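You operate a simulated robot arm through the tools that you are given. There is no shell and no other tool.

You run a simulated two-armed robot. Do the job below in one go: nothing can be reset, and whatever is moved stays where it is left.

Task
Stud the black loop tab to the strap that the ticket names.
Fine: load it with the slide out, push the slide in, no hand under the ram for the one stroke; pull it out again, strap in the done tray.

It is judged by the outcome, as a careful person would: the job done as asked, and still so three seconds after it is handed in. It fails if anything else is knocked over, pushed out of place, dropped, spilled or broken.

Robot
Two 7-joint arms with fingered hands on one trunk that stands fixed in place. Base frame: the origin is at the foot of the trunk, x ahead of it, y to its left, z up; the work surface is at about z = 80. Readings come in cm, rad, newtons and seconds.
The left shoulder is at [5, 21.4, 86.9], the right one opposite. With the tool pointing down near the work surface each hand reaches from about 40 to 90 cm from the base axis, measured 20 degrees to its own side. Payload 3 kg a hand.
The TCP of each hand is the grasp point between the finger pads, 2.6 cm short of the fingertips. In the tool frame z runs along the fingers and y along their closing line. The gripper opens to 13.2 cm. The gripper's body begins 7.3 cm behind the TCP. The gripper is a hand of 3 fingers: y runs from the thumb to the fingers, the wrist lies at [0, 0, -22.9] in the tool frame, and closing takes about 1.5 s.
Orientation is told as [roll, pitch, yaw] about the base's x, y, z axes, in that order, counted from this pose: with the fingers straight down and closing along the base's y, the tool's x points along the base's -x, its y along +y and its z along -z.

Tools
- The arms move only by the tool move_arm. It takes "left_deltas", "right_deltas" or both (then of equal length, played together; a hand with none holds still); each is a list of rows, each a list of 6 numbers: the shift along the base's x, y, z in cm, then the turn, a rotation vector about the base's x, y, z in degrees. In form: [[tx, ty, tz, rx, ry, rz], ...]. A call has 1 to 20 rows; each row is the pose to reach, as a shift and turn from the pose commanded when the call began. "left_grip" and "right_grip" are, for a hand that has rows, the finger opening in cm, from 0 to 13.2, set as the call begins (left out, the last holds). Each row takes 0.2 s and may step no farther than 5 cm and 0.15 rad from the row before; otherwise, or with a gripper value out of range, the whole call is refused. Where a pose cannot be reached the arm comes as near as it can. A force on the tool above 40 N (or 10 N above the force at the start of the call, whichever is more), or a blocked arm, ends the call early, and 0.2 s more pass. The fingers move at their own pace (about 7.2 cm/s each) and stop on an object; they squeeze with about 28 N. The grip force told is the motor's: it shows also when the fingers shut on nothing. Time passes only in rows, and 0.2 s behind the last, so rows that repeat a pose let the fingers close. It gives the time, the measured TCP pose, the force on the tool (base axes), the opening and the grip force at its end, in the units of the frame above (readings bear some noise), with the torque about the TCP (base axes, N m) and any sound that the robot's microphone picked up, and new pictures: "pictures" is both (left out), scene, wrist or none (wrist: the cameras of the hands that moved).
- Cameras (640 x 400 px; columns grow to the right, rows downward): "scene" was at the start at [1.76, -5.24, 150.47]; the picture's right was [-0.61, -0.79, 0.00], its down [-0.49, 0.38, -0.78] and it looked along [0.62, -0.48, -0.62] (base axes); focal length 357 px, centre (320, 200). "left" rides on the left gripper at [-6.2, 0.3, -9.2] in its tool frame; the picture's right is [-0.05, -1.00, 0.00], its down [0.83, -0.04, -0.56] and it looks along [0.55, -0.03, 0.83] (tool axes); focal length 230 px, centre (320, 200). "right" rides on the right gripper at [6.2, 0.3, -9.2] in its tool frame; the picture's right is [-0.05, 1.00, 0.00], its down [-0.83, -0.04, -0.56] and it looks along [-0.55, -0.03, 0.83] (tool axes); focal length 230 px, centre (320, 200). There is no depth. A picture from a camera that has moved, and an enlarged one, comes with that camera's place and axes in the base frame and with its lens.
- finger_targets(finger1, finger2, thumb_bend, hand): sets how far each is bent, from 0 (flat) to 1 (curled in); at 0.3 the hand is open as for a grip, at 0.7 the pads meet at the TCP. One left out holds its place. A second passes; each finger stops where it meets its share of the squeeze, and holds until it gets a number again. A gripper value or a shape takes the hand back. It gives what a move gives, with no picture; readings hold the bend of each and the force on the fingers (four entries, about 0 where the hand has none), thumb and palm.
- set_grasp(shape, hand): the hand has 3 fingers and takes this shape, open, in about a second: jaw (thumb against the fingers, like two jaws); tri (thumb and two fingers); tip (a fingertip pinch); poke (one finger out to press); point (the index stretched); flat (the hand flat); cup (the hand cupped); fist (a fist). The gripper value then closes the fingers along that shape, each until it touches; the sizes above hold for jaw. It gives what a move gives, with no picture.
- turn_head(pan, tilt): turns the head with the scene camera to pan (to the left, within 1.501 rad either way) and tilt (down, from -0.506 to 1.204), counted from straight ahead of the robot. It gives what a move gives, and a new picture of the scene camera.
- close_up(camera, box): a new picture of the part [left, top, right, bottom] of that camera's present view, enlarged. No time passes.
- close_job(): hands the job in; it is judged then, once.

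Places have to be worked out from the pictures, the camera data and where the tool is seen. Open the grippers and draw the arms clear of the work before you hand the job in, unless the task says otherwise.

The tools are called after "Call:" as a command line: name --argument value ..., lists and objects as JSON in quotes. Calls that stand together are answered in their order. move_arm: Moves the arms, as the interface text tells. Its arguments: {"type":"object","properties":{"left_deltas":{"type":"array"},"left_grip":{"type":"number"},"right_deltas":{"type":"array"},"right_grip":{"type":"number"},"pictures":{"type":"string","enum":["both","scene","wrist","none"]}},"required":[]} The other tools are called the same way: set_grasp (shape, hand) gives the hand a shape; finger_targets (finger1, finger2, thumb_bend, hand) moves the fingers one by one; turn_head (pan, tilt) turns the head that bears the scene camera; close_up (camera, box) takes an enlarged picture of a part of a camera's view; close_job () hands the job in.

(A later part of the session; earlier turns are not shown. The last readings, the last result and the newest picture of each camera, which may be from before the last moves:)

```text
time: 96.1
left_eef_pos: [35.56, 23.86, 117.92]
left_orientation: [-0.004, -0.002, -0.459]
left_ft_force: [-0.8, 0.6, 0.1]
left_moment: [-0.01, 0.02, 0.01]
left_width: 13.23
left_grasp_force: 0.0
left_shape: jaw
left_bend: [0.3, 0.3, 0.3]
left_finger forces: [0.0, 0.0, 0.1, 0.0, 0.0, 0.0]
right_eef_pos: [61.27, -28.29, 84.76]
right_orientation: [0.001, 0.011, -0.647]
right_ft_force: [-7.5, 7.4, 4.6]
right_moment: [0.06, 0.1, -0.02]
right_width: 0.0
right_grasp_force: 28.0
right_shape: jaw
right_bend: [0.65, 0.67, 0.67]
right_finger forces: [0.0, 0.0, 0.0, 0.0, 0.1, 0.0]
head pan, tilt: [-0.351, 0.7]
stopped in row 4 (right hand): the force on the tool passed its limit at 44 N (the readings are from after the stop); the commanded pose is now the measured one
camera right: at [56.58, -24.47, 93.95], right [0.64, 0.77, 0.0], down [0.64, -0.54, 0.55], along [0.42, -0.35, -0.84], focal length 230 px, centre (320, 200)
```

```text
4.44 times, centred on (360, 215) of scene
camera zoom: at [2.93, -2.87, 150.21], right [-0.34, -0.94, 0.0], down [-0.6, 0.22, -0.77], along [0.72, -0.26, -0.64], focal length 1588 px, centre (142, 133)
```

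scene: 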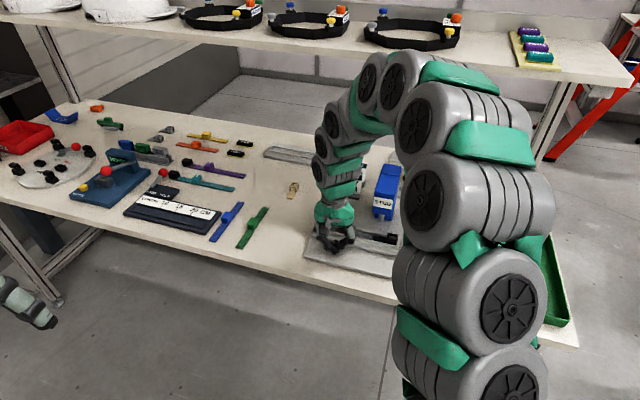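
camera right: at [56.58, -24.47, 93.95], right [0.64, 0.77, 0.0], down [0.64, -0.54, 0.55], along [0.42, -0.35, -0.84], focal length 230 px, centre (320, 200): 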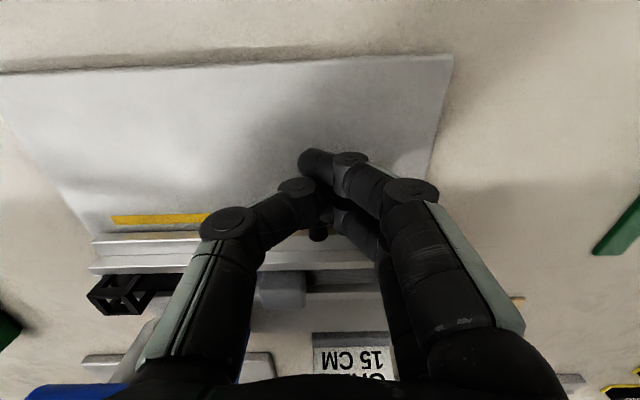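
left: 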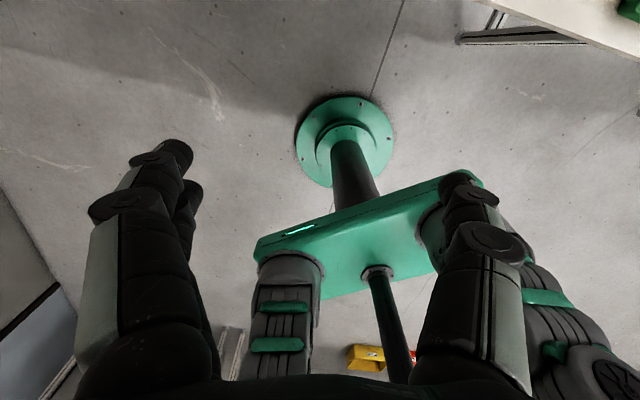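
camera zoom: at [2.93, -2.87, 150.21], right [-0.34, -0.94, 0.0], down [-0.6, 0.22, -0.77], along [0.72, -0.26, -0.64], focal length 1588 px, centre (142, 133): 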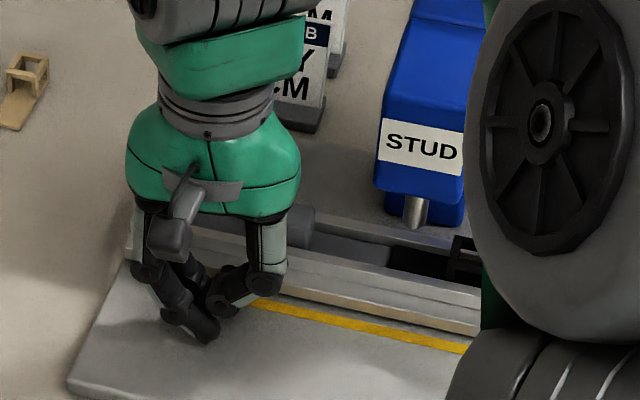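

The stop is reached: the force jumped past 44 N and the slide no longer moves. I back the hand off and raise it clear.

Call:
move_arm --right_deltas '[[-1.6, 1.2, 0, 0, 0, 0], [-4, 3, 1, 0, 0, 0], [-6.5, 4.5, 4.5, 0, 0, 0], [-8.5, 5.5, 8.5, 0, 0, 0], [-10.5, 4, 12, 0, 0, 0], [-12.5, 1, 14, 0, 0, 0], [-14, -2.5, 15, 0, 0, 0], [-14, -2.5, 15, 0, 0, 0]]' --pictures "both"

Call:
close_up --camera "scene" --box '[300, 170, 420, 260]'

Call:
close_up --camera "right" --box '[240, 120, 480, 320]'

```text
time: 97.9
left_eef_pos: [35.53, 23.94, 117.89]
left_orientation: [0.0, 0.0, -0.462]
left_ft_force: [-0.6, -0.3, 0.0]
left_moment: [0.02, 0.0, 0.01]
left_width: 13.21
left_grasp_force: 0.2
left_shape: jaw
left_bend: [0.3, 0.3, 0.3]
left_finger forces: [0.1, 0.0, 0.1, 0.1, 0.0, 0.1]
right_eef_pos: [47.65, -30.54, 99.61]
right_orientation: [-0.001, 0.008, -0.645]
right_ft_force: [0.5, -0.3, 0.5]
right_moment: [0.04, 0.04, 0.0]
right_width: 0.02
right_grasp_force: 28.2
right_shape: jaw
right_bend: [0.65, 0.66, 0.67]
right_finger forces: [0.1, 0.1, 0.1, 0.1, 0.0, 0.0]
head pan, tilt: [-0.351, 0.7]
camera right: at [42.83, -26.86, 108.81], right [0.64, 0.77, 0.0], down [0.64, -0.54, 0.55], along [0.42, -0.35, -0.84], focal length 230 px, centre (320, 200)
```

scene: 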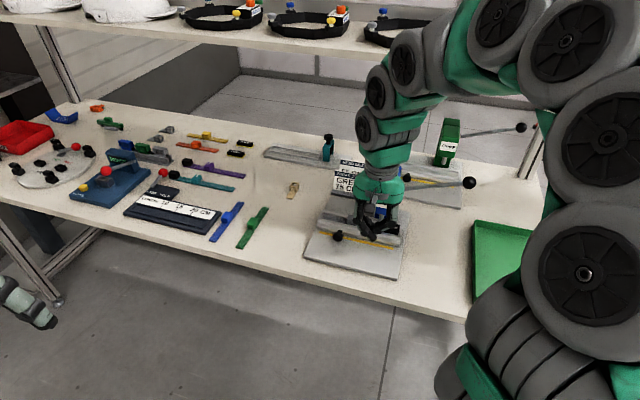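
right: 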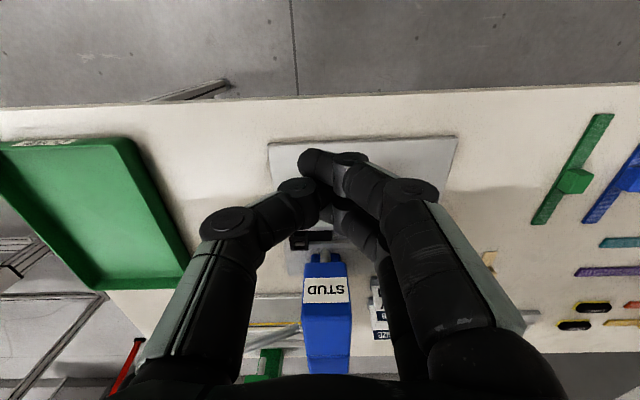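

```text
4.44 times, centred on (360, 215) of scene
camera zoom: at [2.94, -2.88, 150.21], right [-0.34, -0.94, 0.0], down [-0.6, 0.22, -0.76], along [0.72, -0.26, -0.64], focal length 1588 px, centre (142, 133)
```

zoom: 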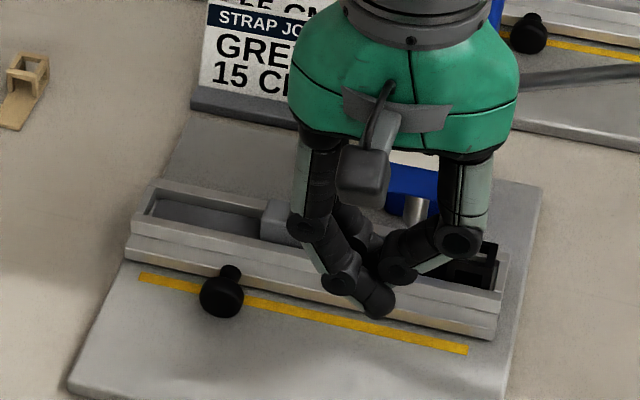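

```text
2.00 times, centred on (360, 220) of right
camera zoom: at [42.83, -26.86, 108.81], right [0.64, 0.77, 0.0], down [0.64, -0.54, 0.55], along [0.42, -0.35, -0.84], focal length 460 px, centre (240, 160)
```

zoom: 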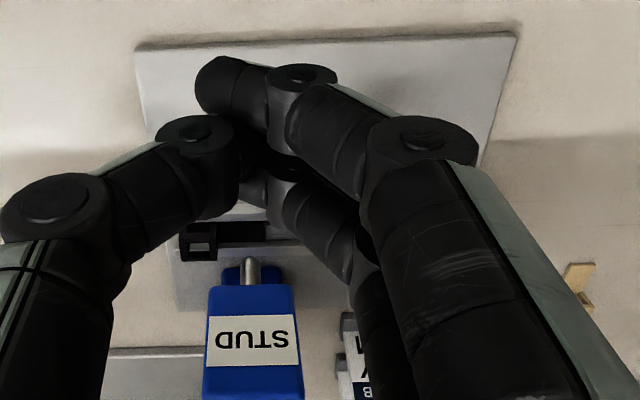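

The slide stays in with its load under the ram. I move the right hand to the right, away from the ram, and open it for a clear look at the lever.

Call:
move_arm --right_deltas '[[-2, -3, 2, 0, 0, 0], [-4, -6.2, 4, 0, 0, 0], [-6, -9.4, 5.5, 0, 0, 0], [-8, -12.6, 5.5, 0, 0, 0], [-9.65, -15.5, 5.5, 0, 0, 0], [-9.65, -15.5, 5.5, 0, 0, 0], [-9.65, -15.5, 5.5, 0, 0, 0]]' --right_grip 13.2 --pictures "both"

Call:
close_up --camera "right" --box '[240, 180, 440, 340]'

Call:
close_up --camera "scene" --box '[310, 140, 510, 270]'

```text
time: 99.5
left_eef_pos: [35.56, 23.9, 117.86]
left_orientation: [0.0, 0.0, -0.46]
left_ft_force: [0.1, -0.7, -0.4]
left_moment: [0.0, 0.01, -0.02]
left_width: 13.18
left_grasp_force: 0.1
left_shape: jaw
left_bend: [0.3, 0.3, 0.3]
left_finger forces: [0.1, 0.1, 0.0, 0.0, 0.1, 0.0]
right_eef_pos: [37.76, -46.38, 105.1]
right_orientation: [0.002, 0.008, -0.646]
right_ft_force: [0.7, -0.1, 0.4]
right_moment: [0.0, -0.01, -0.01]
right_width: 13.21
right_grasp_force: 0.0
right_shape: jaw
right_bend: [0.3, 0.3, 0.3]
right_finger forces: [0.0, 0.0, 0.0, 0.1, 0.0, 0.0]
head pan, tilt: [-0.351, 0.7]
camera right: at [33.04, -42.62, 114.33], right [0.64, 0.77, 0.0], down [0.64, -0.54, 0.55], along [0.42, -0.35, -0.84], focal length 230 px, centre (320, 200)
```

scene: 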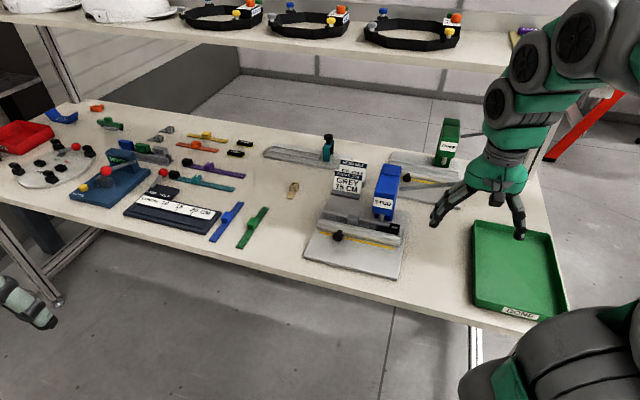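
right: 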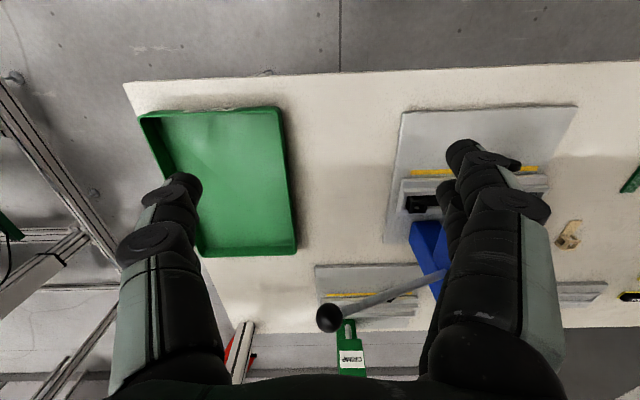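

```text
2.50 times, centred on (340, 260) of right
camera zoom: at [33.04, -42.62, 114.33], right [0.64, 0.77, 0.0], down [0.64, -0.54, 0.55], along [0.42, -0.35, -0.84], focal length 575 px, centre (270, 50)
```

zoom: 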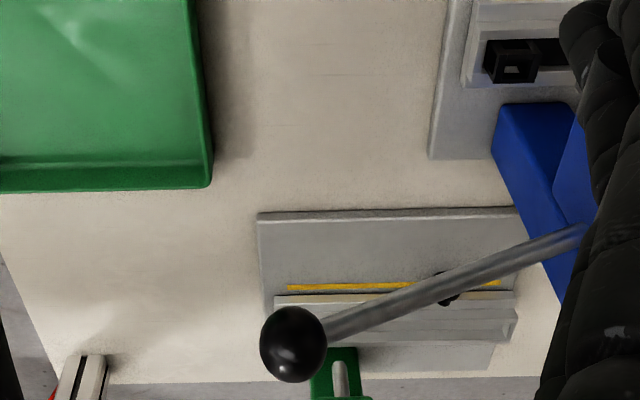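

```text
3.08 times, centred on (410, 205) of scene
camera zoom: at [2.94, -2.88, 150.21], right [-0.34, -0.94, 0.0], down [-0.6, 0.22, -0.76], along [0.72, -0.26, -0.64], focal length 1100 px, centre (43, 185)
```

zoom: 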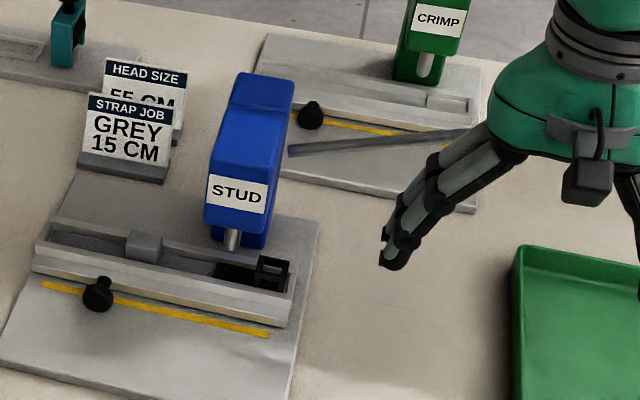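

The lever's ball is now triangulated near s≈14.5, f≈76, z≈100.7 (about [52, -57]), with the rod rising to it from the press's right side. I first square up the hand and turn it -90° in free air so thumb and fingers can take the ball from front and back.

Call:
move_arm --right_deltas '[[0, 0, 1, -0.27, -0.37, 0], [0, 0, 3, -0.27, -0.37, 0]]' --pictures "none"

Call:
move_arm --right_deltas '[[0, 0, 0, 0, 0, -8], [0, 0, 0, 0, 0, -16], [0, 0, 0, 0, 0, -24], [0, 0, 0, 0, 0, -32], [0, 0, 0, 0, 0, -40], [0, 0, 0, 0, 0, -48], [0, 0, 0, 0, 0, -56], [0, 0, 0, 0, 0, -64], [0, 0, 0, 0, 0, -72], [0, 0, 0, 0, 0, -80], [0, 0, 0, 0, 0, -88], [0, 0, 0, 0, 0, -90], [0, 0, 0, 0, 0, -90]]' --right_grip 6 --pictures "both"

```text
time: 100.1
left_eef_pos: [35.46, 23.95, 117.94]
left_orientation: [0.0, 0.002, -0.46]
left_ft_force: [-0.3, 0.4, 0.2]
left_moment: [0.01, 0.02, 0.04]
left_width: 13.17
left_grasp_force: 0.1
left_shape: jaw
left_bend: [0.3, 0.3, 0.3]
left_finger forces: [0.0, 0.0, 0.0, 0.1, 0.0, 0.0]
right_eef_pos: [37.72, -46.29, 108.14]
right_orientation: [0.001, 0.002, -0.646]
right_ft_force: [0.8, 0.2, -0.2]
right_moment: [-0.01, 0.0, 0.04]
right_width: 13.19
right_grasp_force: 0.0
right_shape: jaw
right_bend: [0.3, 0.3, 0.3]
right_finger forces: [0.0, 0.1, 0.1, 0.0, 0.0, 0.0]
head pan, tilt: [-0.351, 0.7]
```

```text
time: 102.9
left_eef_pos: [35.45, 23.9, 117.89]
left_orientation: [-0.001, 0.0, -0.46]
left_ft_force: [-0.1, 0.0, -0.1]
left_moment: [0.0, -0.02, -0.01]
left_width: 13.16
left_grasp_force: 0.0
left_shape: jaw
left_bend: [0.3, 0.3, 0.3]
left_finger forces: [0.0, 0.1, 0.0, 0.1, 0.0, 0.0]
right_eef_pos: [37.83, -46.2, 108.16]
right_orientation: [0.001, 0.002, -2.218]
right_ft_force: [1.0, -0.2, 1.0]
right_moment: [0.02, -0.01, 0.0]
right_width: 6.04
right_grasp_force: 0.0
right_shape: jaw
right_bend: [0.73, 0.73, 0.7]
right_finger forces: [0.1, 0.1, 0.1, 0.0, 0.0, 0.0]
head pan, tilt: [-0.351, 0.7]
camera right: at [41.62, -41.74, 117.41], right [0.77, -0.64, 0.0], down [-0.54, -0.64, 0.55], along [-0.36, -0.42, -0.83], focal length 230 px, centre (320, 200)
```

scene: 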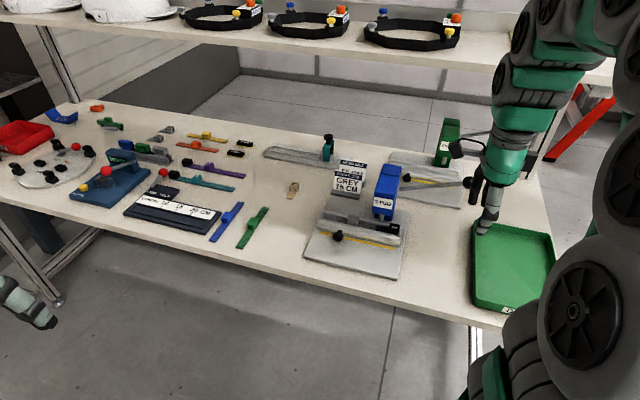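
right: 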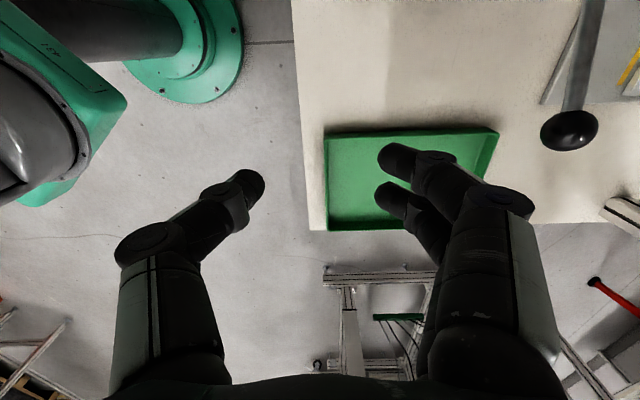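

The turned pose is fine, and this third view confirms the ball at about s≈14.3, f≈76, z≈100.8. I move above it, staying 3 cm over its top.

Call:
move_arm --right_deltas '[[3, -2.3, 0, 0, 0, 0], [6.3, -4.8, 0, 0, 0, 0], [9.6, -7.3, 0, 0, 0, 0], [12.2, -9.3, 0, 0, 0, 0], [14.32, -10.9, 0, 0, 0, 0], [14.32, -10.9, 0, 0, 0, 0]]' --pictures "both"

Call:
close_up --camera "right" --box '[200, 60, 440, 260]'

Call:
close_up --camera "scene" --box '[360, 110, 540, 240]'

```text
time: 104.3
left_eef_pos: [35.48, 23.86, 117.9]
left_orientation: [0.002, 0.0, -0.46]
left_ft_force: [-0.1, 0.1, -0.6]
left_moment: [-0.02, 0.0, -0.05]
left_width: 13.18
left_grasp_force: 0.1
left_shape: jaw
left_bend: [0.3, 0.3, 0.3]
left_finger forces: [0.0, 0.1, 0.1, 0.0, 0.1, 0.0]
right_eef_pos: [51.94, -57.29, 108.25]
right_orientation: [0.003, 0.004, -2.218]
right_ft_force: [-0.6, -0.1, 0.8]
right_moment: [-0.03, -0.01, -0.03]
right_width: 6.08
right_grasp_force: 0.1
right_shape: jaw
right_bend: [0.73, 0.73, 0.7]
right_finger forces: [0.1, 0.1, 0.1, 0.1, 0.1, 0.0]
head pan, tilt: [-0.351, 0.7]
camera right: at [55.86, -52.73, 117.47], right [0.77, -0.64, 0.0], down [-0.54, -0.64, 0.55], along [-0.36, -0.42, -0.83], focal length 230 px, centre (320, 200)
```

scene: 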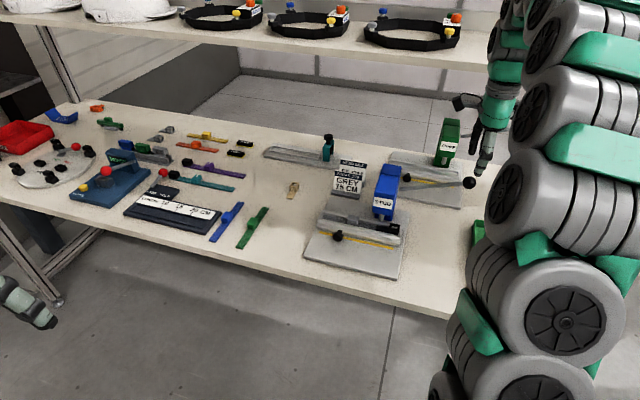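
right: 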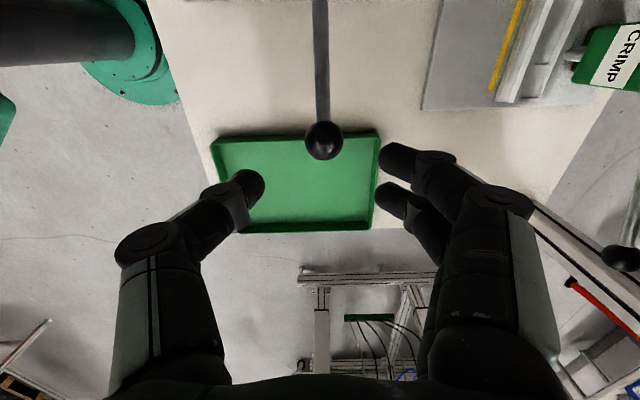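

```text
2.00 times, centred on (320, 160) of right
camera zoom: at [55.86, -52.73, 117.47], right [0.77, -0.64, 0.0], down [-0.54, -0.64, 0.55], along [-0.36, -0.42, -0.83], focal length 460 px, centre (320, 280)
```

zoom: 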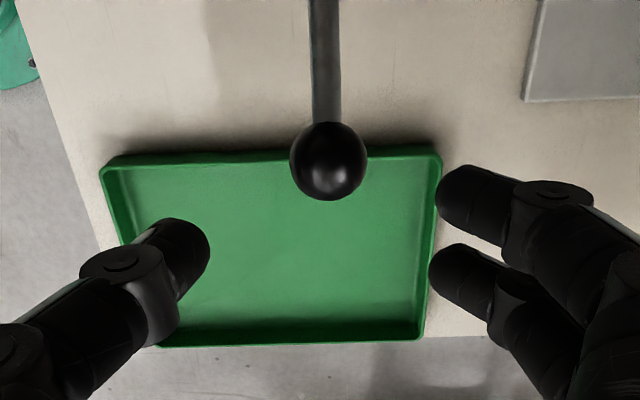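

```text
3.08 times, centred on (450, 175) of scene
camera zoom: at [2.94, -2.88, 150.21], right [-0.34, -0.94, 0.0], down [-0.6, 0.22, -0.76], along [0.72, -0.26, -0.64], focal length 1100 px, centre (-80, 277)
```

zoom: 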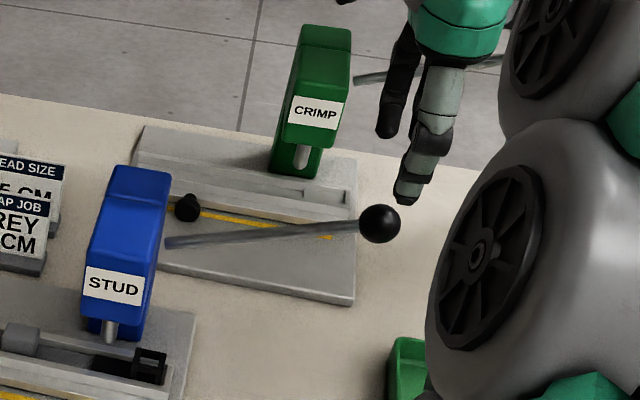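

The ball is about 0.4 cm left and 0.3 cm beyond the hand centre. I correct and lower so that thumb and fingers flank the ball.

Call:
move_arm --right_deltas '[[0.47, 0.13, -2, 0, 0, 0], [0.47, 0.13, -4, 0, 0, 0], [0.47, 0.13, -5.5, 0, 0, 0], [0.47, 0.13, -6.2, 0, 0, 0], [0.47, 0.13, -6.2, 0, 0, 0]]' --pictures "wrist"

Call:
close_up --camera "right" --box '[200, 60, 440, 260]'

Call:
close_up --camera "scene" --box '[400, 130, 520, 220]'

```text
time: 105.5
left_eef_pos: [35.48, 23.92, 117.84]
left_orientation: [0.001, -0.001, -0.461]
left_ft_force: [0.4, -0.3, -0.7]
left_moment: [0.03, 0.01, 0.01]
left_width: 13.2
left_grasp_force: 0.0
left_shape: jaw
left_bend: [0.3, 0.3, 0.3]
left_finger forces: [0.0, 0.1, 0.1, 0.0, 0.0, 0.0]
right_eef_pos: [52.44, -57.16, 102.06]
right_orientation: [-0.001, 0.001, -2.217]
right_ft_force: [-0.1, -0.4, 1.0]
right_moment: [-0.03, -0.05, 0.06]
right_width: 6.05
right_grasp_force: 0.0
right_shape: jaw
right_bend: [0.73, 0.73, 0.7]
right_finger forces: [0.0, 0.0, 0.0, 0.0, 0.0, 0.0]
head pan, tilt: [-0.351, 0.7]
camera right: at [56.35, -52.53, 111.3], right [0.77, -0.64, 0.0], down [-0.54, -0.64, 0.55], along [-0.36, -0.42, -0.83], focal length 230 px, centre (320, 200)
```

right: 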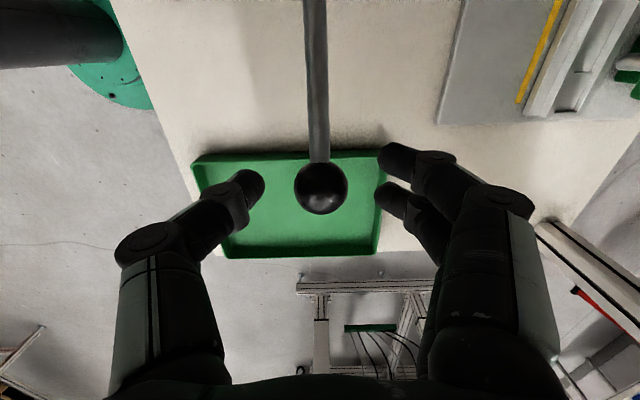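

```text
2.00 times, centred on (320, 160) of right
camera zoom: at [56.35, -52.53, 111.3], right [0.77, -0.64, 0.0], down [-0.54, -0.64, 0.55], along [-0.36, -0.42, -0.83], focal length 460 px, centre (320, 280)
```

zoom: 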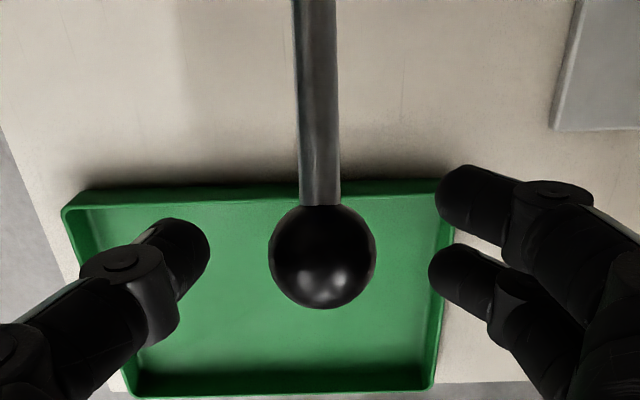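

```text
4.44 times, centred on (460, 175) of scene
camera zoom: at [2.94, -2.88, 150.21], right [-0.34, -0.94, 0.0], down [-0.6, 0.22, -0.76], along [0.72, -0.26, -0.64], focal length 1588 px, centre (-302, 311)
```

zoom: 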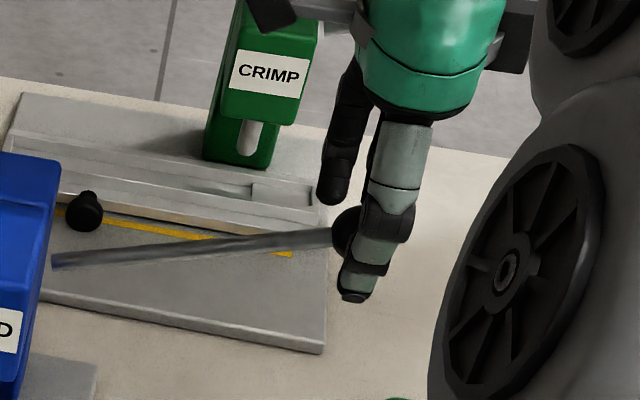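

The ball is exactly centred between thumb and fingers, 1.4 cm below the grasp point. I close on it.

Call:
move_arm --right_deltas '[[0, 0, 0, 0, 0, 0], [0, 0, 0, 0, 0, 0], [0, 0, 0, 0, 0, 0], [0, 0, 0, 0, 0, 0], [0, 0, 0, 0, 0, 0], [0, 0, 0, 0, 0, 0]]' --right_grip 0 --pictures "wrist"

Call:
close_up --camera "right" --box '[200, 60, 440, 260]'

Call:
close_up --camera "scene" --box '[310, 160, 410, 260]'

```text
time: 106.9
left_eef_pos: [35.5, 23.91, 117.84]
left_orientation: [-0.001, -0.001, -0.461]
left_ft_force: [-0.6, 1.1, 0.1]
left_moment: [0.01, -0.01, 0.0]
left_width: 13.16
left_grasp_force: 0.1
left_shape: jaw
left_bend: [0.3, 0.3, 0.3]
left_finger forces: [0.1, 0.1, 0.1, 0.0, 0.0, 0.0]
right_eef_pos: [52.49, -57.06, 102.08]
right_orientation: [-0.001, 0.002, -2.217]
right_ft_force: [1.5, 3.2, -9.2]
right_moment: [0.1, 0.01, -0.03]
right_width: 1.92
right_grasp_force: 27.9
right_shape: jaw
right_bend: [0.72, 0.73, 0.7]
right_finger forces: [12.3, 13.0, 0.1, 0.0, 25.9, 0.1]
head pan, tilt: [-0.351, 0.7]
camera right: at [56.36, -52.51, 111.29], right [0.77, -0.64, 0.0], down [-0.53, -0.64, 0.55], along [-0.36, -0.42, -0.83], focal length 230 px, centre (320, 200)
```

right: 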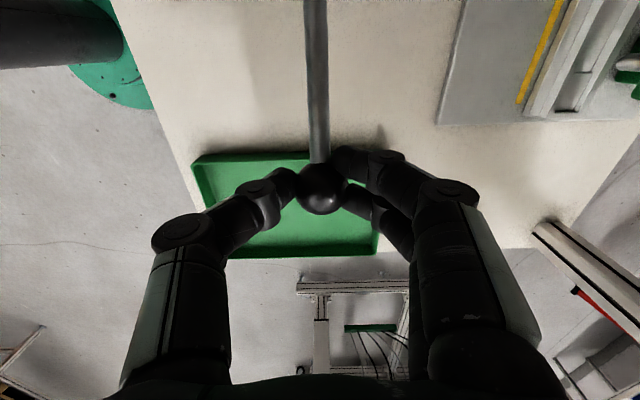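

```text
2.00 times, centred on (320, 160) of right
camera zoom: at [56.36, -52.51, 111.29], right [0.77, -0.64, 0.0], down [-0.53, -0.64, 0.55], along [-0.36, -0.42, -0.83], focal length 460 px, centre (320, 280)
```

zoom: 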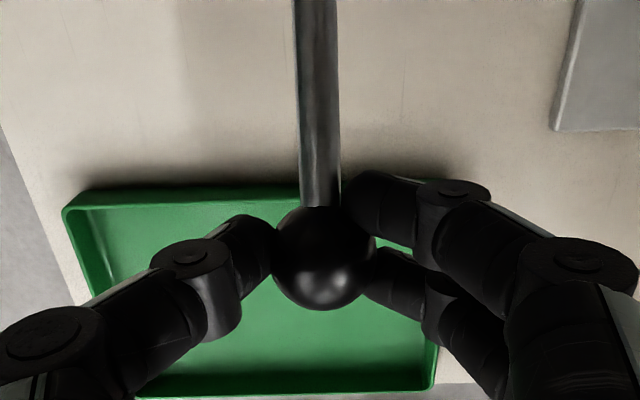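

```text
4.00 times, centred on (360, 210) of scene
camera zoom: at [2.95, -2.88, 150.2], right [-0.34, -0.94, 0.0], down [-0.6, 0.22, -0.76], along [0.72, -0.26, -0.64], focal length 1429 px, centre (160, 160)
```

zoom: 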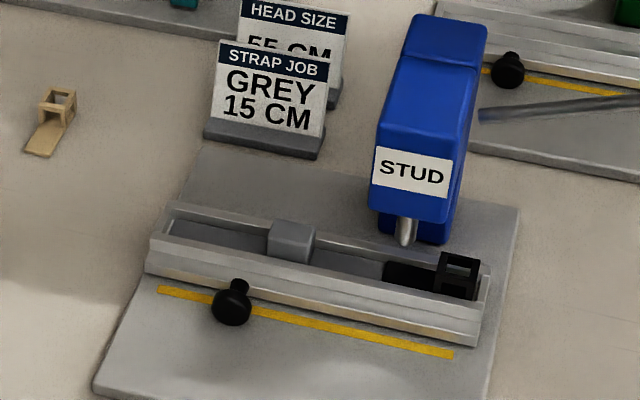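

The ball is held, the ram stands over the tail's overlap and no hand is near it. I start the one stroke, lowering the ball along its arc and watching the forces.

Call:
move_arm --right_deltas '[[-0.23, -0.3, -0.91, 0, 0, 0], [-0.4, -0.54, -1.72, 0, 0, 0], [-0.58, -0.77, -2.7, 0, 0, 0], [-0.71, -0.95, -3.69, 0, 0, 0], [-0.71, -0.95, -3.69, 0, 0, 0]]' --pictures "both"

Call:
close_up --camera "scene" --box '[310, 160, 500, 260]'

Call:
close_up --camera "right" --box '[200, 60, 440, 260]'

```text
time: 108.1
left_eef_pos: [35.41, 23.95, 117.91]
left_orientation: [-0.002, 0.001, -0.46]
left_ft_force: [0.3, -0.1, 0.8]
left_moment: [-0.03, 0.04, -0.03]
left_width: 13.22
left_grasp_force: 0.1
left_shape: jaw
left_bend: [0.3, 0.3, 0.3]
left_finger forces: [0.0, 0.0, 0.1, 0.1, 0.0, 0.1]
right_eef_pos: [51.99, -57.82, 98.44]
right_orientation: [0.0, 0.002, -2.214]
right_ft_force: [15.6, 21.2, 1.5]
right_moment: [0.44, -0.39, -0.09]
right_width: 1.94
right_grasp_force: 28.1
right_shape: jaw
right_bend: [0.73, 0.72, 0.71]
right_finger forces: [18.6, 11.8, 0.0, 0.0, 28.4, 0.0]
head pan, tilt: [-0.351, 0.7]
camera right: at [55.77, -53.26, 107.54], right [0.77, -0.64, 0.0], down [-0.54, -0.64, 0.55], along [-0.35, -0.42, -0.83], focal length 230 px, centre (320, 200)
```

scene: 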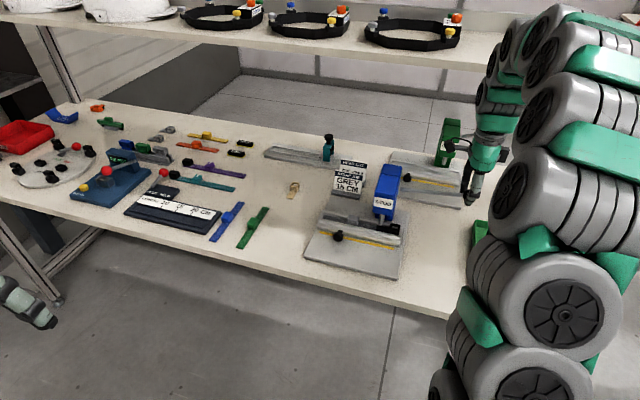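
right: 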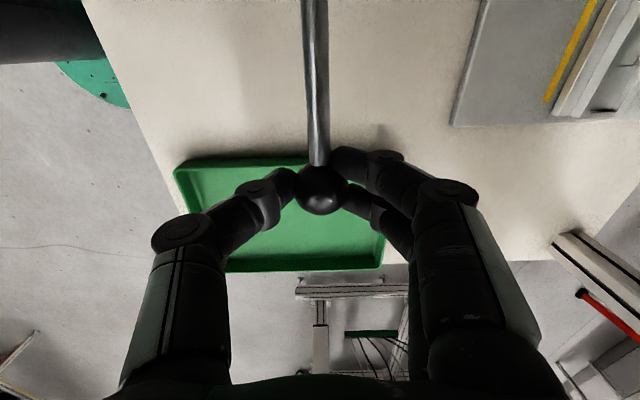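

```text
3.37 times, centred on (405, 210) of scene
camera zoom: at [2.96, -2.84, 150.21], right [-0.34, -0.94, 0.0], down [-0.61, 0.22, -0.76], along [0.72, -0.26, -0.64], focal length 1204 px, centre (34, 166)
```

zoom: 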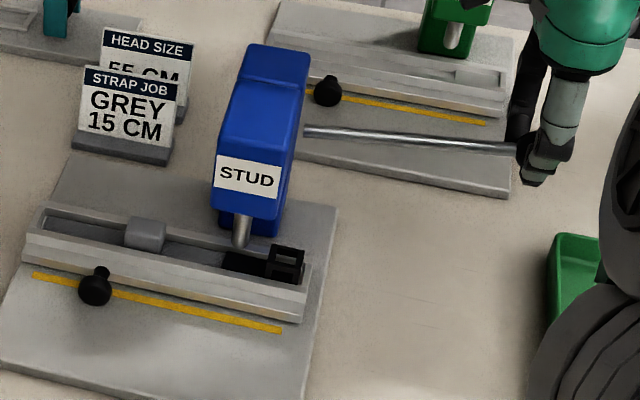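

```text
2.00 times, centred on (320, 160) of right
camera zoom: at [55.77, -53.26, 107.54], right [0.77, -0.64, 0.0], down [-0.54, -0.64, 0.55], along [-0.35, -0.42, -0.83], focal length 460 px, centre (320, 280)
```

zoom: 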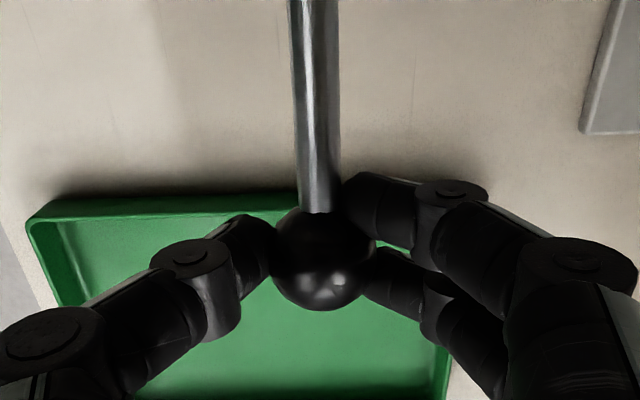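

The ram is coming down; the sideways reaction (about 26 N toward the press) says my arc leans too far right. I ease 0.35 cm left and check the force.

Call:
move_arm --right_deltas '[[0.1, 0.14, 0, 0, 0, 0], [0.21, 0.28, 0, 0, 0, 0], [0.21, 0.28, 0, 0, 0, 0]]' --pictures "none"

```text
time: 108.9
left_eef_pos: [35.53, 23.86, 117.88]
left_orientation: [0.0, 0.001, -0.462]
left_ft_force: [0.0, -0.2, -0.1]
left_moment: [0.01, 0.03, -0.03]
left_width: 13.19
left_grasp_force: 0.0
left_shape: jaw
left_bend: [0.3, 0.3, 0.3]
left_finger forces: [0.0, 0.0, 0.0, 0.1, 0.0, 0.0]
right_eef_pos: [51.87, -57.74, 98.43]
right_orientation: [0.0, 0.001, -2.219]
right_ft_force: [10.7, 9.7, 3.1]
right_moment: [0.26, -0.32, -0.04]
right_width: 1.93
right_grasp_force: 27.3
right_shape: jaw
right_bend: [0.73, 0.72, 0.71]
right_finger forces: [15.5, 13.3, 0.1, 0.0, 24.4, 0.0]
head pan, tilt: [-0.351, 0.7]
```

The side force halved to 14 N. I continue the stroke downward, easing left a little more as it goes.

Call:
move_arm --right_deltas '[[0.12, 0.16, -0.8, 0, 0, 0], [0.2, 0.27, -1.6, 0, 0, 0], [0.2, 0.27, -2.4, 0, 0, 0], [0.2, 0.27, -3.2, 0, 0, 0], [0.2, 0.27, -3.2, 0, 0, 0]]' --pictures "none"

Call:
close_up --camera "scene" --box '[310, 160, 500, 260]'

Call:
close_up --camera "right" --box '[200, 60, 440, 260]'

```text
time: 110.1
left_eef_pos: [35.41, 23.89, 117.92]
left_orientation: [0.0, 0.0, -0.459]
left_ft_force: [-0.1, 0.3, 0.5]
left_moment: [0.01, -0.01, 0.0]
left_width: 13.17
left_grasp_force: 0.0
left_shape: jaw
left_bend: [0.3, 0.3, 0.3]
left_finger forces: [0.2, 0.0, 0.0, 0.0, 0.0, 0.0]
right_eef_pos: [52.15, -57.56, 95.27]
right_orientation: [0.0, 0.003, -2.215]
right_ft_force: [-0.8, -0.3, -0.2]
right_moment: [0.04, 0.03, -0.01]
right_width: 1.08
right_grasp_force: 27.9
right_shape: jaw
right_bend: [0.75, 0.75, 0.74]
right_finger forces: [0.0, 0.0, 0.0, 0.0, 0.0, 0.0]
head pan, tilt: [-0.351, 0.7]
```

```text
3.37 times, centred on (405, 210) of scene
camera zoom: at [2.94, -2.88, 150.21], right [-0.34, -0.94, 0.0], down [-0.6, 0.22, -0.76], along [0.72, -0.26, -0.64], focal length 1204 px, centre (34, 166)
```

zoom: 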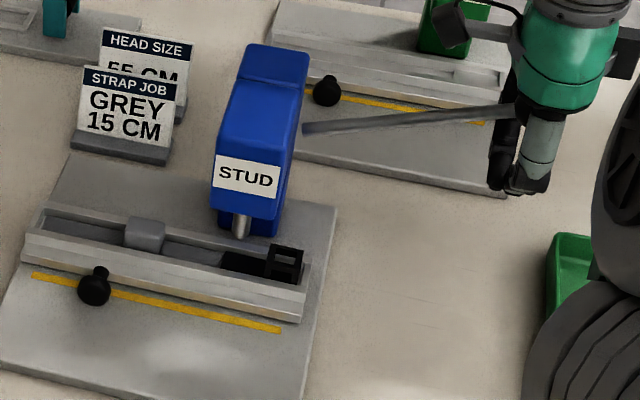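

```text
2.00 times, centred on (320, 160) of right
camera zoom: at [56.08, -52.9, 104.39], right [0.77, -0.64, 0.0], down [-0.53, -0.64, 0.55], along [-0.36, -0.42, -0.83], focal length 460 px, centre (320, 280)
```

zoom: 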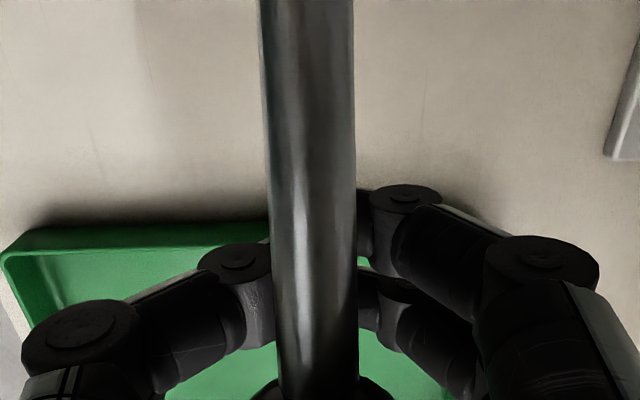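

The lever slipped up out of the grip and sprang back to the top, with the ram only part-way down, so the stroke was not made. I'll instead push the ball from above with the closed fingertips. First I open and lift clear of it.

Call:
move_arm --right_deltas '[[0, 0, 0, 0, 0, 0], [0, 0, 0, 0, 0, 0], [0, 0, 0, 0, 0, 0], [0, 0, 0, 0, 0, 0]]' --right_grip 7 --pictures "wrist"

Call:
close_up --camera "scene" --box '[310, 190, 410, 260]'

```text
time: 111.1
left_eef_pos: [35.51, 23.73, 117.84]
left_orientation: [0.001, 0.0, -0.46]
left_ft_force: [-0.5, 0.2, -0.4]
left_moment: [-0.02, -0.02, 0.03]
left_width: 13.19
left_grasp_force: 0.0
left_shape: jaw
left_bend: [0.3, 0.3, 0.3]
left_finger forces: [0.0, 0.0, 0.1, 0.1, 0.1, 0.0]
right_eef_pos: [52.14, -57.53, 95.12]
right_orientation: [0.0, 0.002, -2.217]
right_ft_force: [0.6, -0.2, 0.1]
right_moment: [0.0, 0.02, -0.01]
right_width: 6.96
right_grasp_force: 0.1
right_shape: jaw
right_bend: [0.72, 0.72, 0.7]
right_finger forces: [0.0, 0.0, 0.0, 0.0, 0.1, 0.0]
head pan, tilt: [-0.351, 0.7]
camera right: at [56.06, -52.94, 104.4], right [0.77, -0.64, 0.0], down [-0.54, -0.64, 0.55], along [-0.36, -0.42, -0.83], focal length 230 px, centre (320, 200)
```

right: 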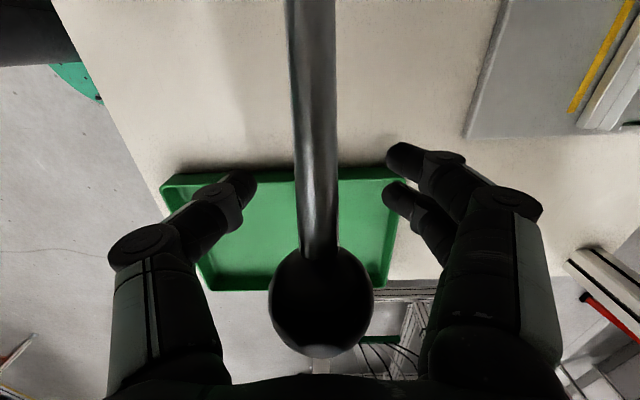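

```text
5.71 times, centred on (360, 225) of scene
camera zoom: at [2.94, -2.88, 150.21], right [-0.34, -0.94, 0.0], down [-0.6, 0.22, -0.76], along [0.72, -0.26, -0.64], focal length 2042 px, centre (91, 57)
```

zoom: 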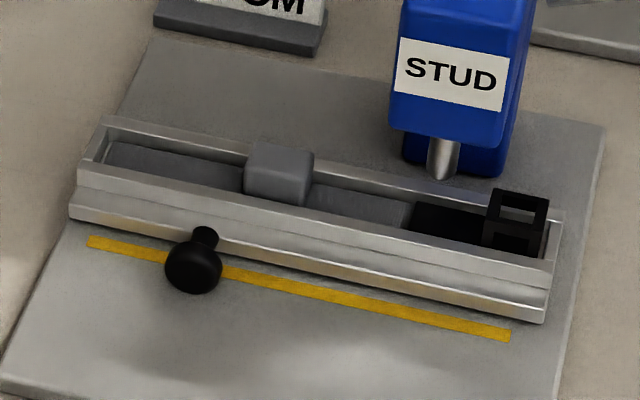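

The ball sits at about s≈14.3, f≈76.25, z≈100.7 and the loaded nest is undisturbed. I lift the open hand straight off it.

Call:
move_arm --right_deltas '[[0, 0, 3, 0, 0, 0], [0, 0, 7, 0, 0, 0], [0, 0, 11, 0, 0, 0], [0, 0, 13.5, 0, 0, 0], [0, 0, 13.5, 0, 0, 0]]' --pictures "none"

Call:
move_arm --right_deltas '[[0.24, 0.32, 0, 0, 0, 0], [0.24, 0.32, 0, 0, 0, 0], [0.24, 0.32, 0, 0, 0, 0], [0.24, 0.32, 0, 0, 0, 0], [0.24, 0.32, 0, 0, 0, 0], [0.24, 0.32, 0, 0, 0, 0], [0.24, 0.32, -1.5, 0, 0, 0], [0.24, 0.32, -2.5, 0, 0, 0], [0.24, 0.32, -2.5, 0, 0, 0]]' --right_grip 0 --pictures "both"

Call:
close_up --camera "right" --box '[220, 80, 420, 240]'

Call:
close_up --camera "scene" --box '[410, 120, 530, 220]'

```text
time: 112.3
left_eef_pos: [35.38, 23.86, 117.91]
left_orientation: [0.0, 0.001, -0.462]
left_ft_force: [-0.5, 0.5, 0.3]
left_moment: [-0.01, -0.01, -0.02]
left_width: 13.16
left_grasp_force: 0.1
left_shape: jaw
left_bend: [0.3, 0.3, 0.3]
left_finger forces: [0.0, 0.0, 0.0, 0.0, 0.1, 0.0]
right_eef_pos: [52.06, -57.42, 108.58]
right_orientation: [-0.003, 0.002, -2.217]
right_ft_force: [-0.1, -0.4, -0.3]
right_moment: [0.0, 0.0, 0.03]
right_width: 6.94
right_grasp_force: 0.0
right_shape: jaw
right_bend: [0.72, 0.72, 0.7]
right_finger forces: [0.0, 0.0, 0.0, 0.1, 0.0, 0.1]
head pan, tilt: [-0.351, 0.7]
```

```text
time: 114.3
left_eef_pos: [35.55, 23.89, 117.87]
left_orientation: [0.0, -0.002, -0.46]
left_ft_force: [-0.1, -0.4, -0.2]
left_moment: [-0.03, 0.03, 0.0]
left_width: 13.19
left_grasp_force: 0.1
left_shape: jaw
left_bend: [0.3, 0.3, 0.3]
left_finger forces: [0.1, 0.0, 0.1, 0.0, 0.0, 0.0]
right_eef_pos: [52.3, -57.13, 106.21]
right_orientation: [-0.001, 0.003, -2.217]
right_ft_force: [-0.5, 0.2, 0.1]
right_moment: [-0.01, 0.0, 0.0]
right_width: 0.0
right_grasp_force: 28.1
right_shape: jaw
right_bend: [0.65, 0.65, 0.67]
right_finger forces: [0.1, 0.0, 0.1, 0.0, 0.1, 0.0]
head pan, tilt: [-0.351, 0.7]
camera right: at [56.28, -52.53, 115.29], right [0.77, -0.64, 0.0], down [-0.54, -0.64, 0.55], along [-0.36, -0.42, -0.83], focal length 230 px, centre (320, 200)
```

scene: 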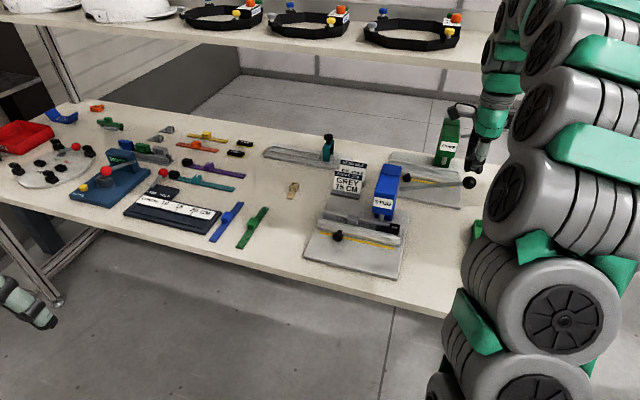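
right: 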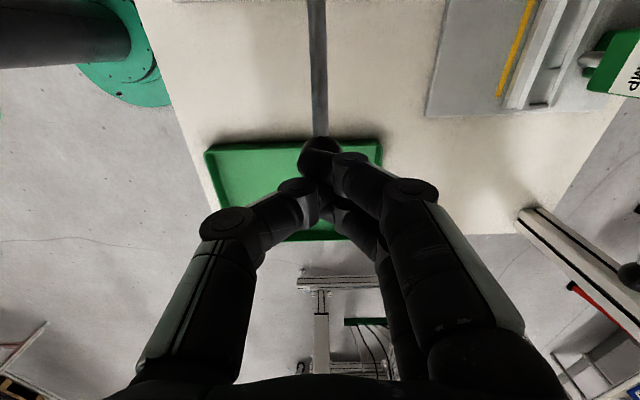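

```text
2.50 times, centred on (320, 160) of right
camera zoom: at [56.28, -52.53, 115.29], right [0.77, -0.64, 0.0], down [-0.54, -0.64, 0.55], along [-0.36, -0.42, -0.83], focal length 575 px, centre (320, 300)
```

zoom: 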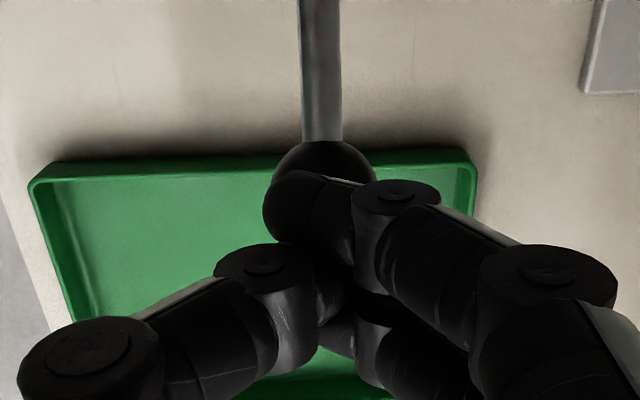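

```text
4.00 times, centred on (470, 170) of scene
camera zoom: at [2.94, -2.88, 150.21], right [-0.34, -0.94, 0.0], down [-0.6, 0.22, -0.76], along [0.72, -0.26, -0.64], focal length 1429 px, centre (-280, 320)
```

zoom: 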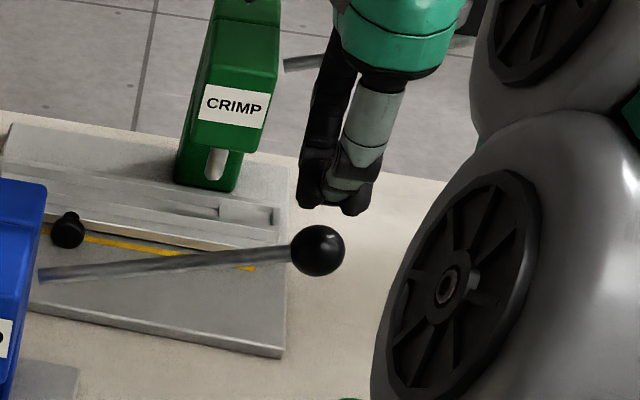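

The closed fingertips hover about 1.5 cm above the ball. I lower to contact and then press down along the arc, step by step.

Call:
move_arm --right_deltas '[[0, 0, -0.7, 0, 0, 0], [0, 0, -1.4, 0, 0, 0], [-0.16, -0.22, -2.1, 0, 0, 0], [-0.33, -0.43, -2.8, 0, 0, 0], [-0.33, -0.43, -2.8, 0, 0, 0]]' --pictures "wrist"

Call:
close_up --camera "scene" --box '[410, 120, 530, 220]'

Call:
close_up --camera "right" --box '[220, 80, 420, 240]'

```text
time: 115.5
left_eef_pos: [35.51, 23.9, 117.85]
left_orientation: [0.0, 0.001, -0.459]
left_ft_force: [-0.7, 0.6, -0.2]
left_moment: [0.0, 0.0, 0.0]
left_width: 13.21
left_grasp_force: 0.0
left_shape: jaw
left_bend: [0.3, 0.3, 0.3]
left_finger forces: [0.0, 0.0, 0.0, 0.1, 0.0, 0.0]
right_eef_pos: [52.03, -57.52, 103.26]
right_orientation: [0.001, 0.001, -2.217]
right_ft_force: [0.9, -1.6, 3.2]
right_moment: [-0.01, -0.04, 0.0]
right_width: 0.01
right_grasp_force: 27.6
right_shape: jaw
right_bend: [0.65, 0.65, 0.66]
right_finger forces: [0.0, 0.0, 0.0, 0.0, 0.0, 0.0]
head pan, tilt: [-0.351, 0.7]
camera right: at [55.91, -52.95, 112.43], right [0.77, -0.64, 0.0], down [-0.54, -0.64, 0.55], along [-0.36, -0.42, -0.83], focal length 230 px, centre (320, 200)
```

right: 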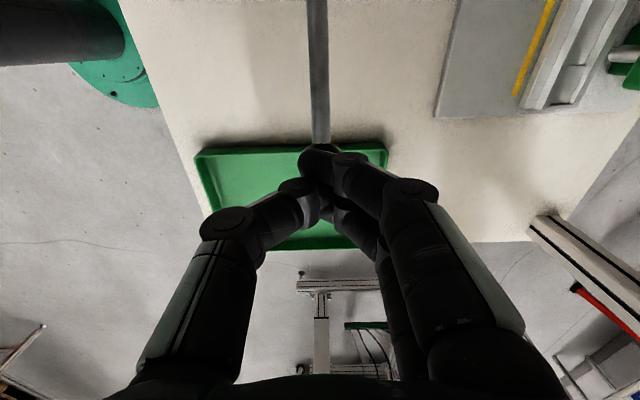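

```text
4.00 times, centred on (470, 170) of scene
camera zoom: at [2.94, -2.88, 150.21], right [-0.34, -0.94, 0.0], down [-0.6, 0.22, -0.76], along [0.72, -0.26, -0.64], focal length 1429 px, centre (-280, 320)
```

zoom: 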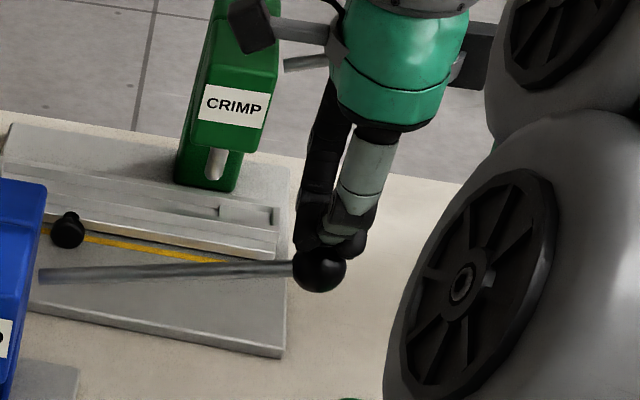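

```text
2.50 times, centred on (320, 160) of right
camera zoom: at [55.91, -52.95, 112.43], right [0.77, -0.64, 0.0], down [-0.54, -0.64, 0.55], along [-0.36, -0.42, -0.83], focal length 575 px, centre (320, 300)
```

zoom: 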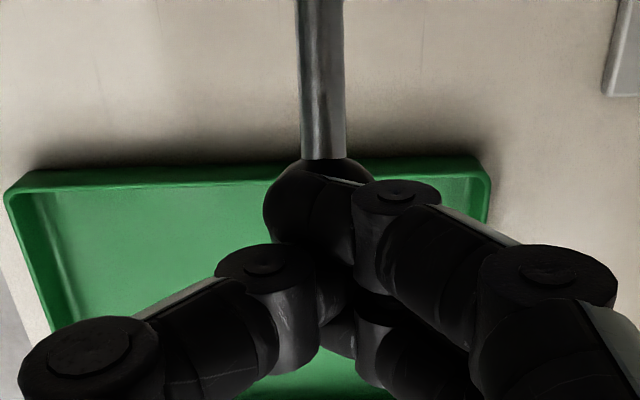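

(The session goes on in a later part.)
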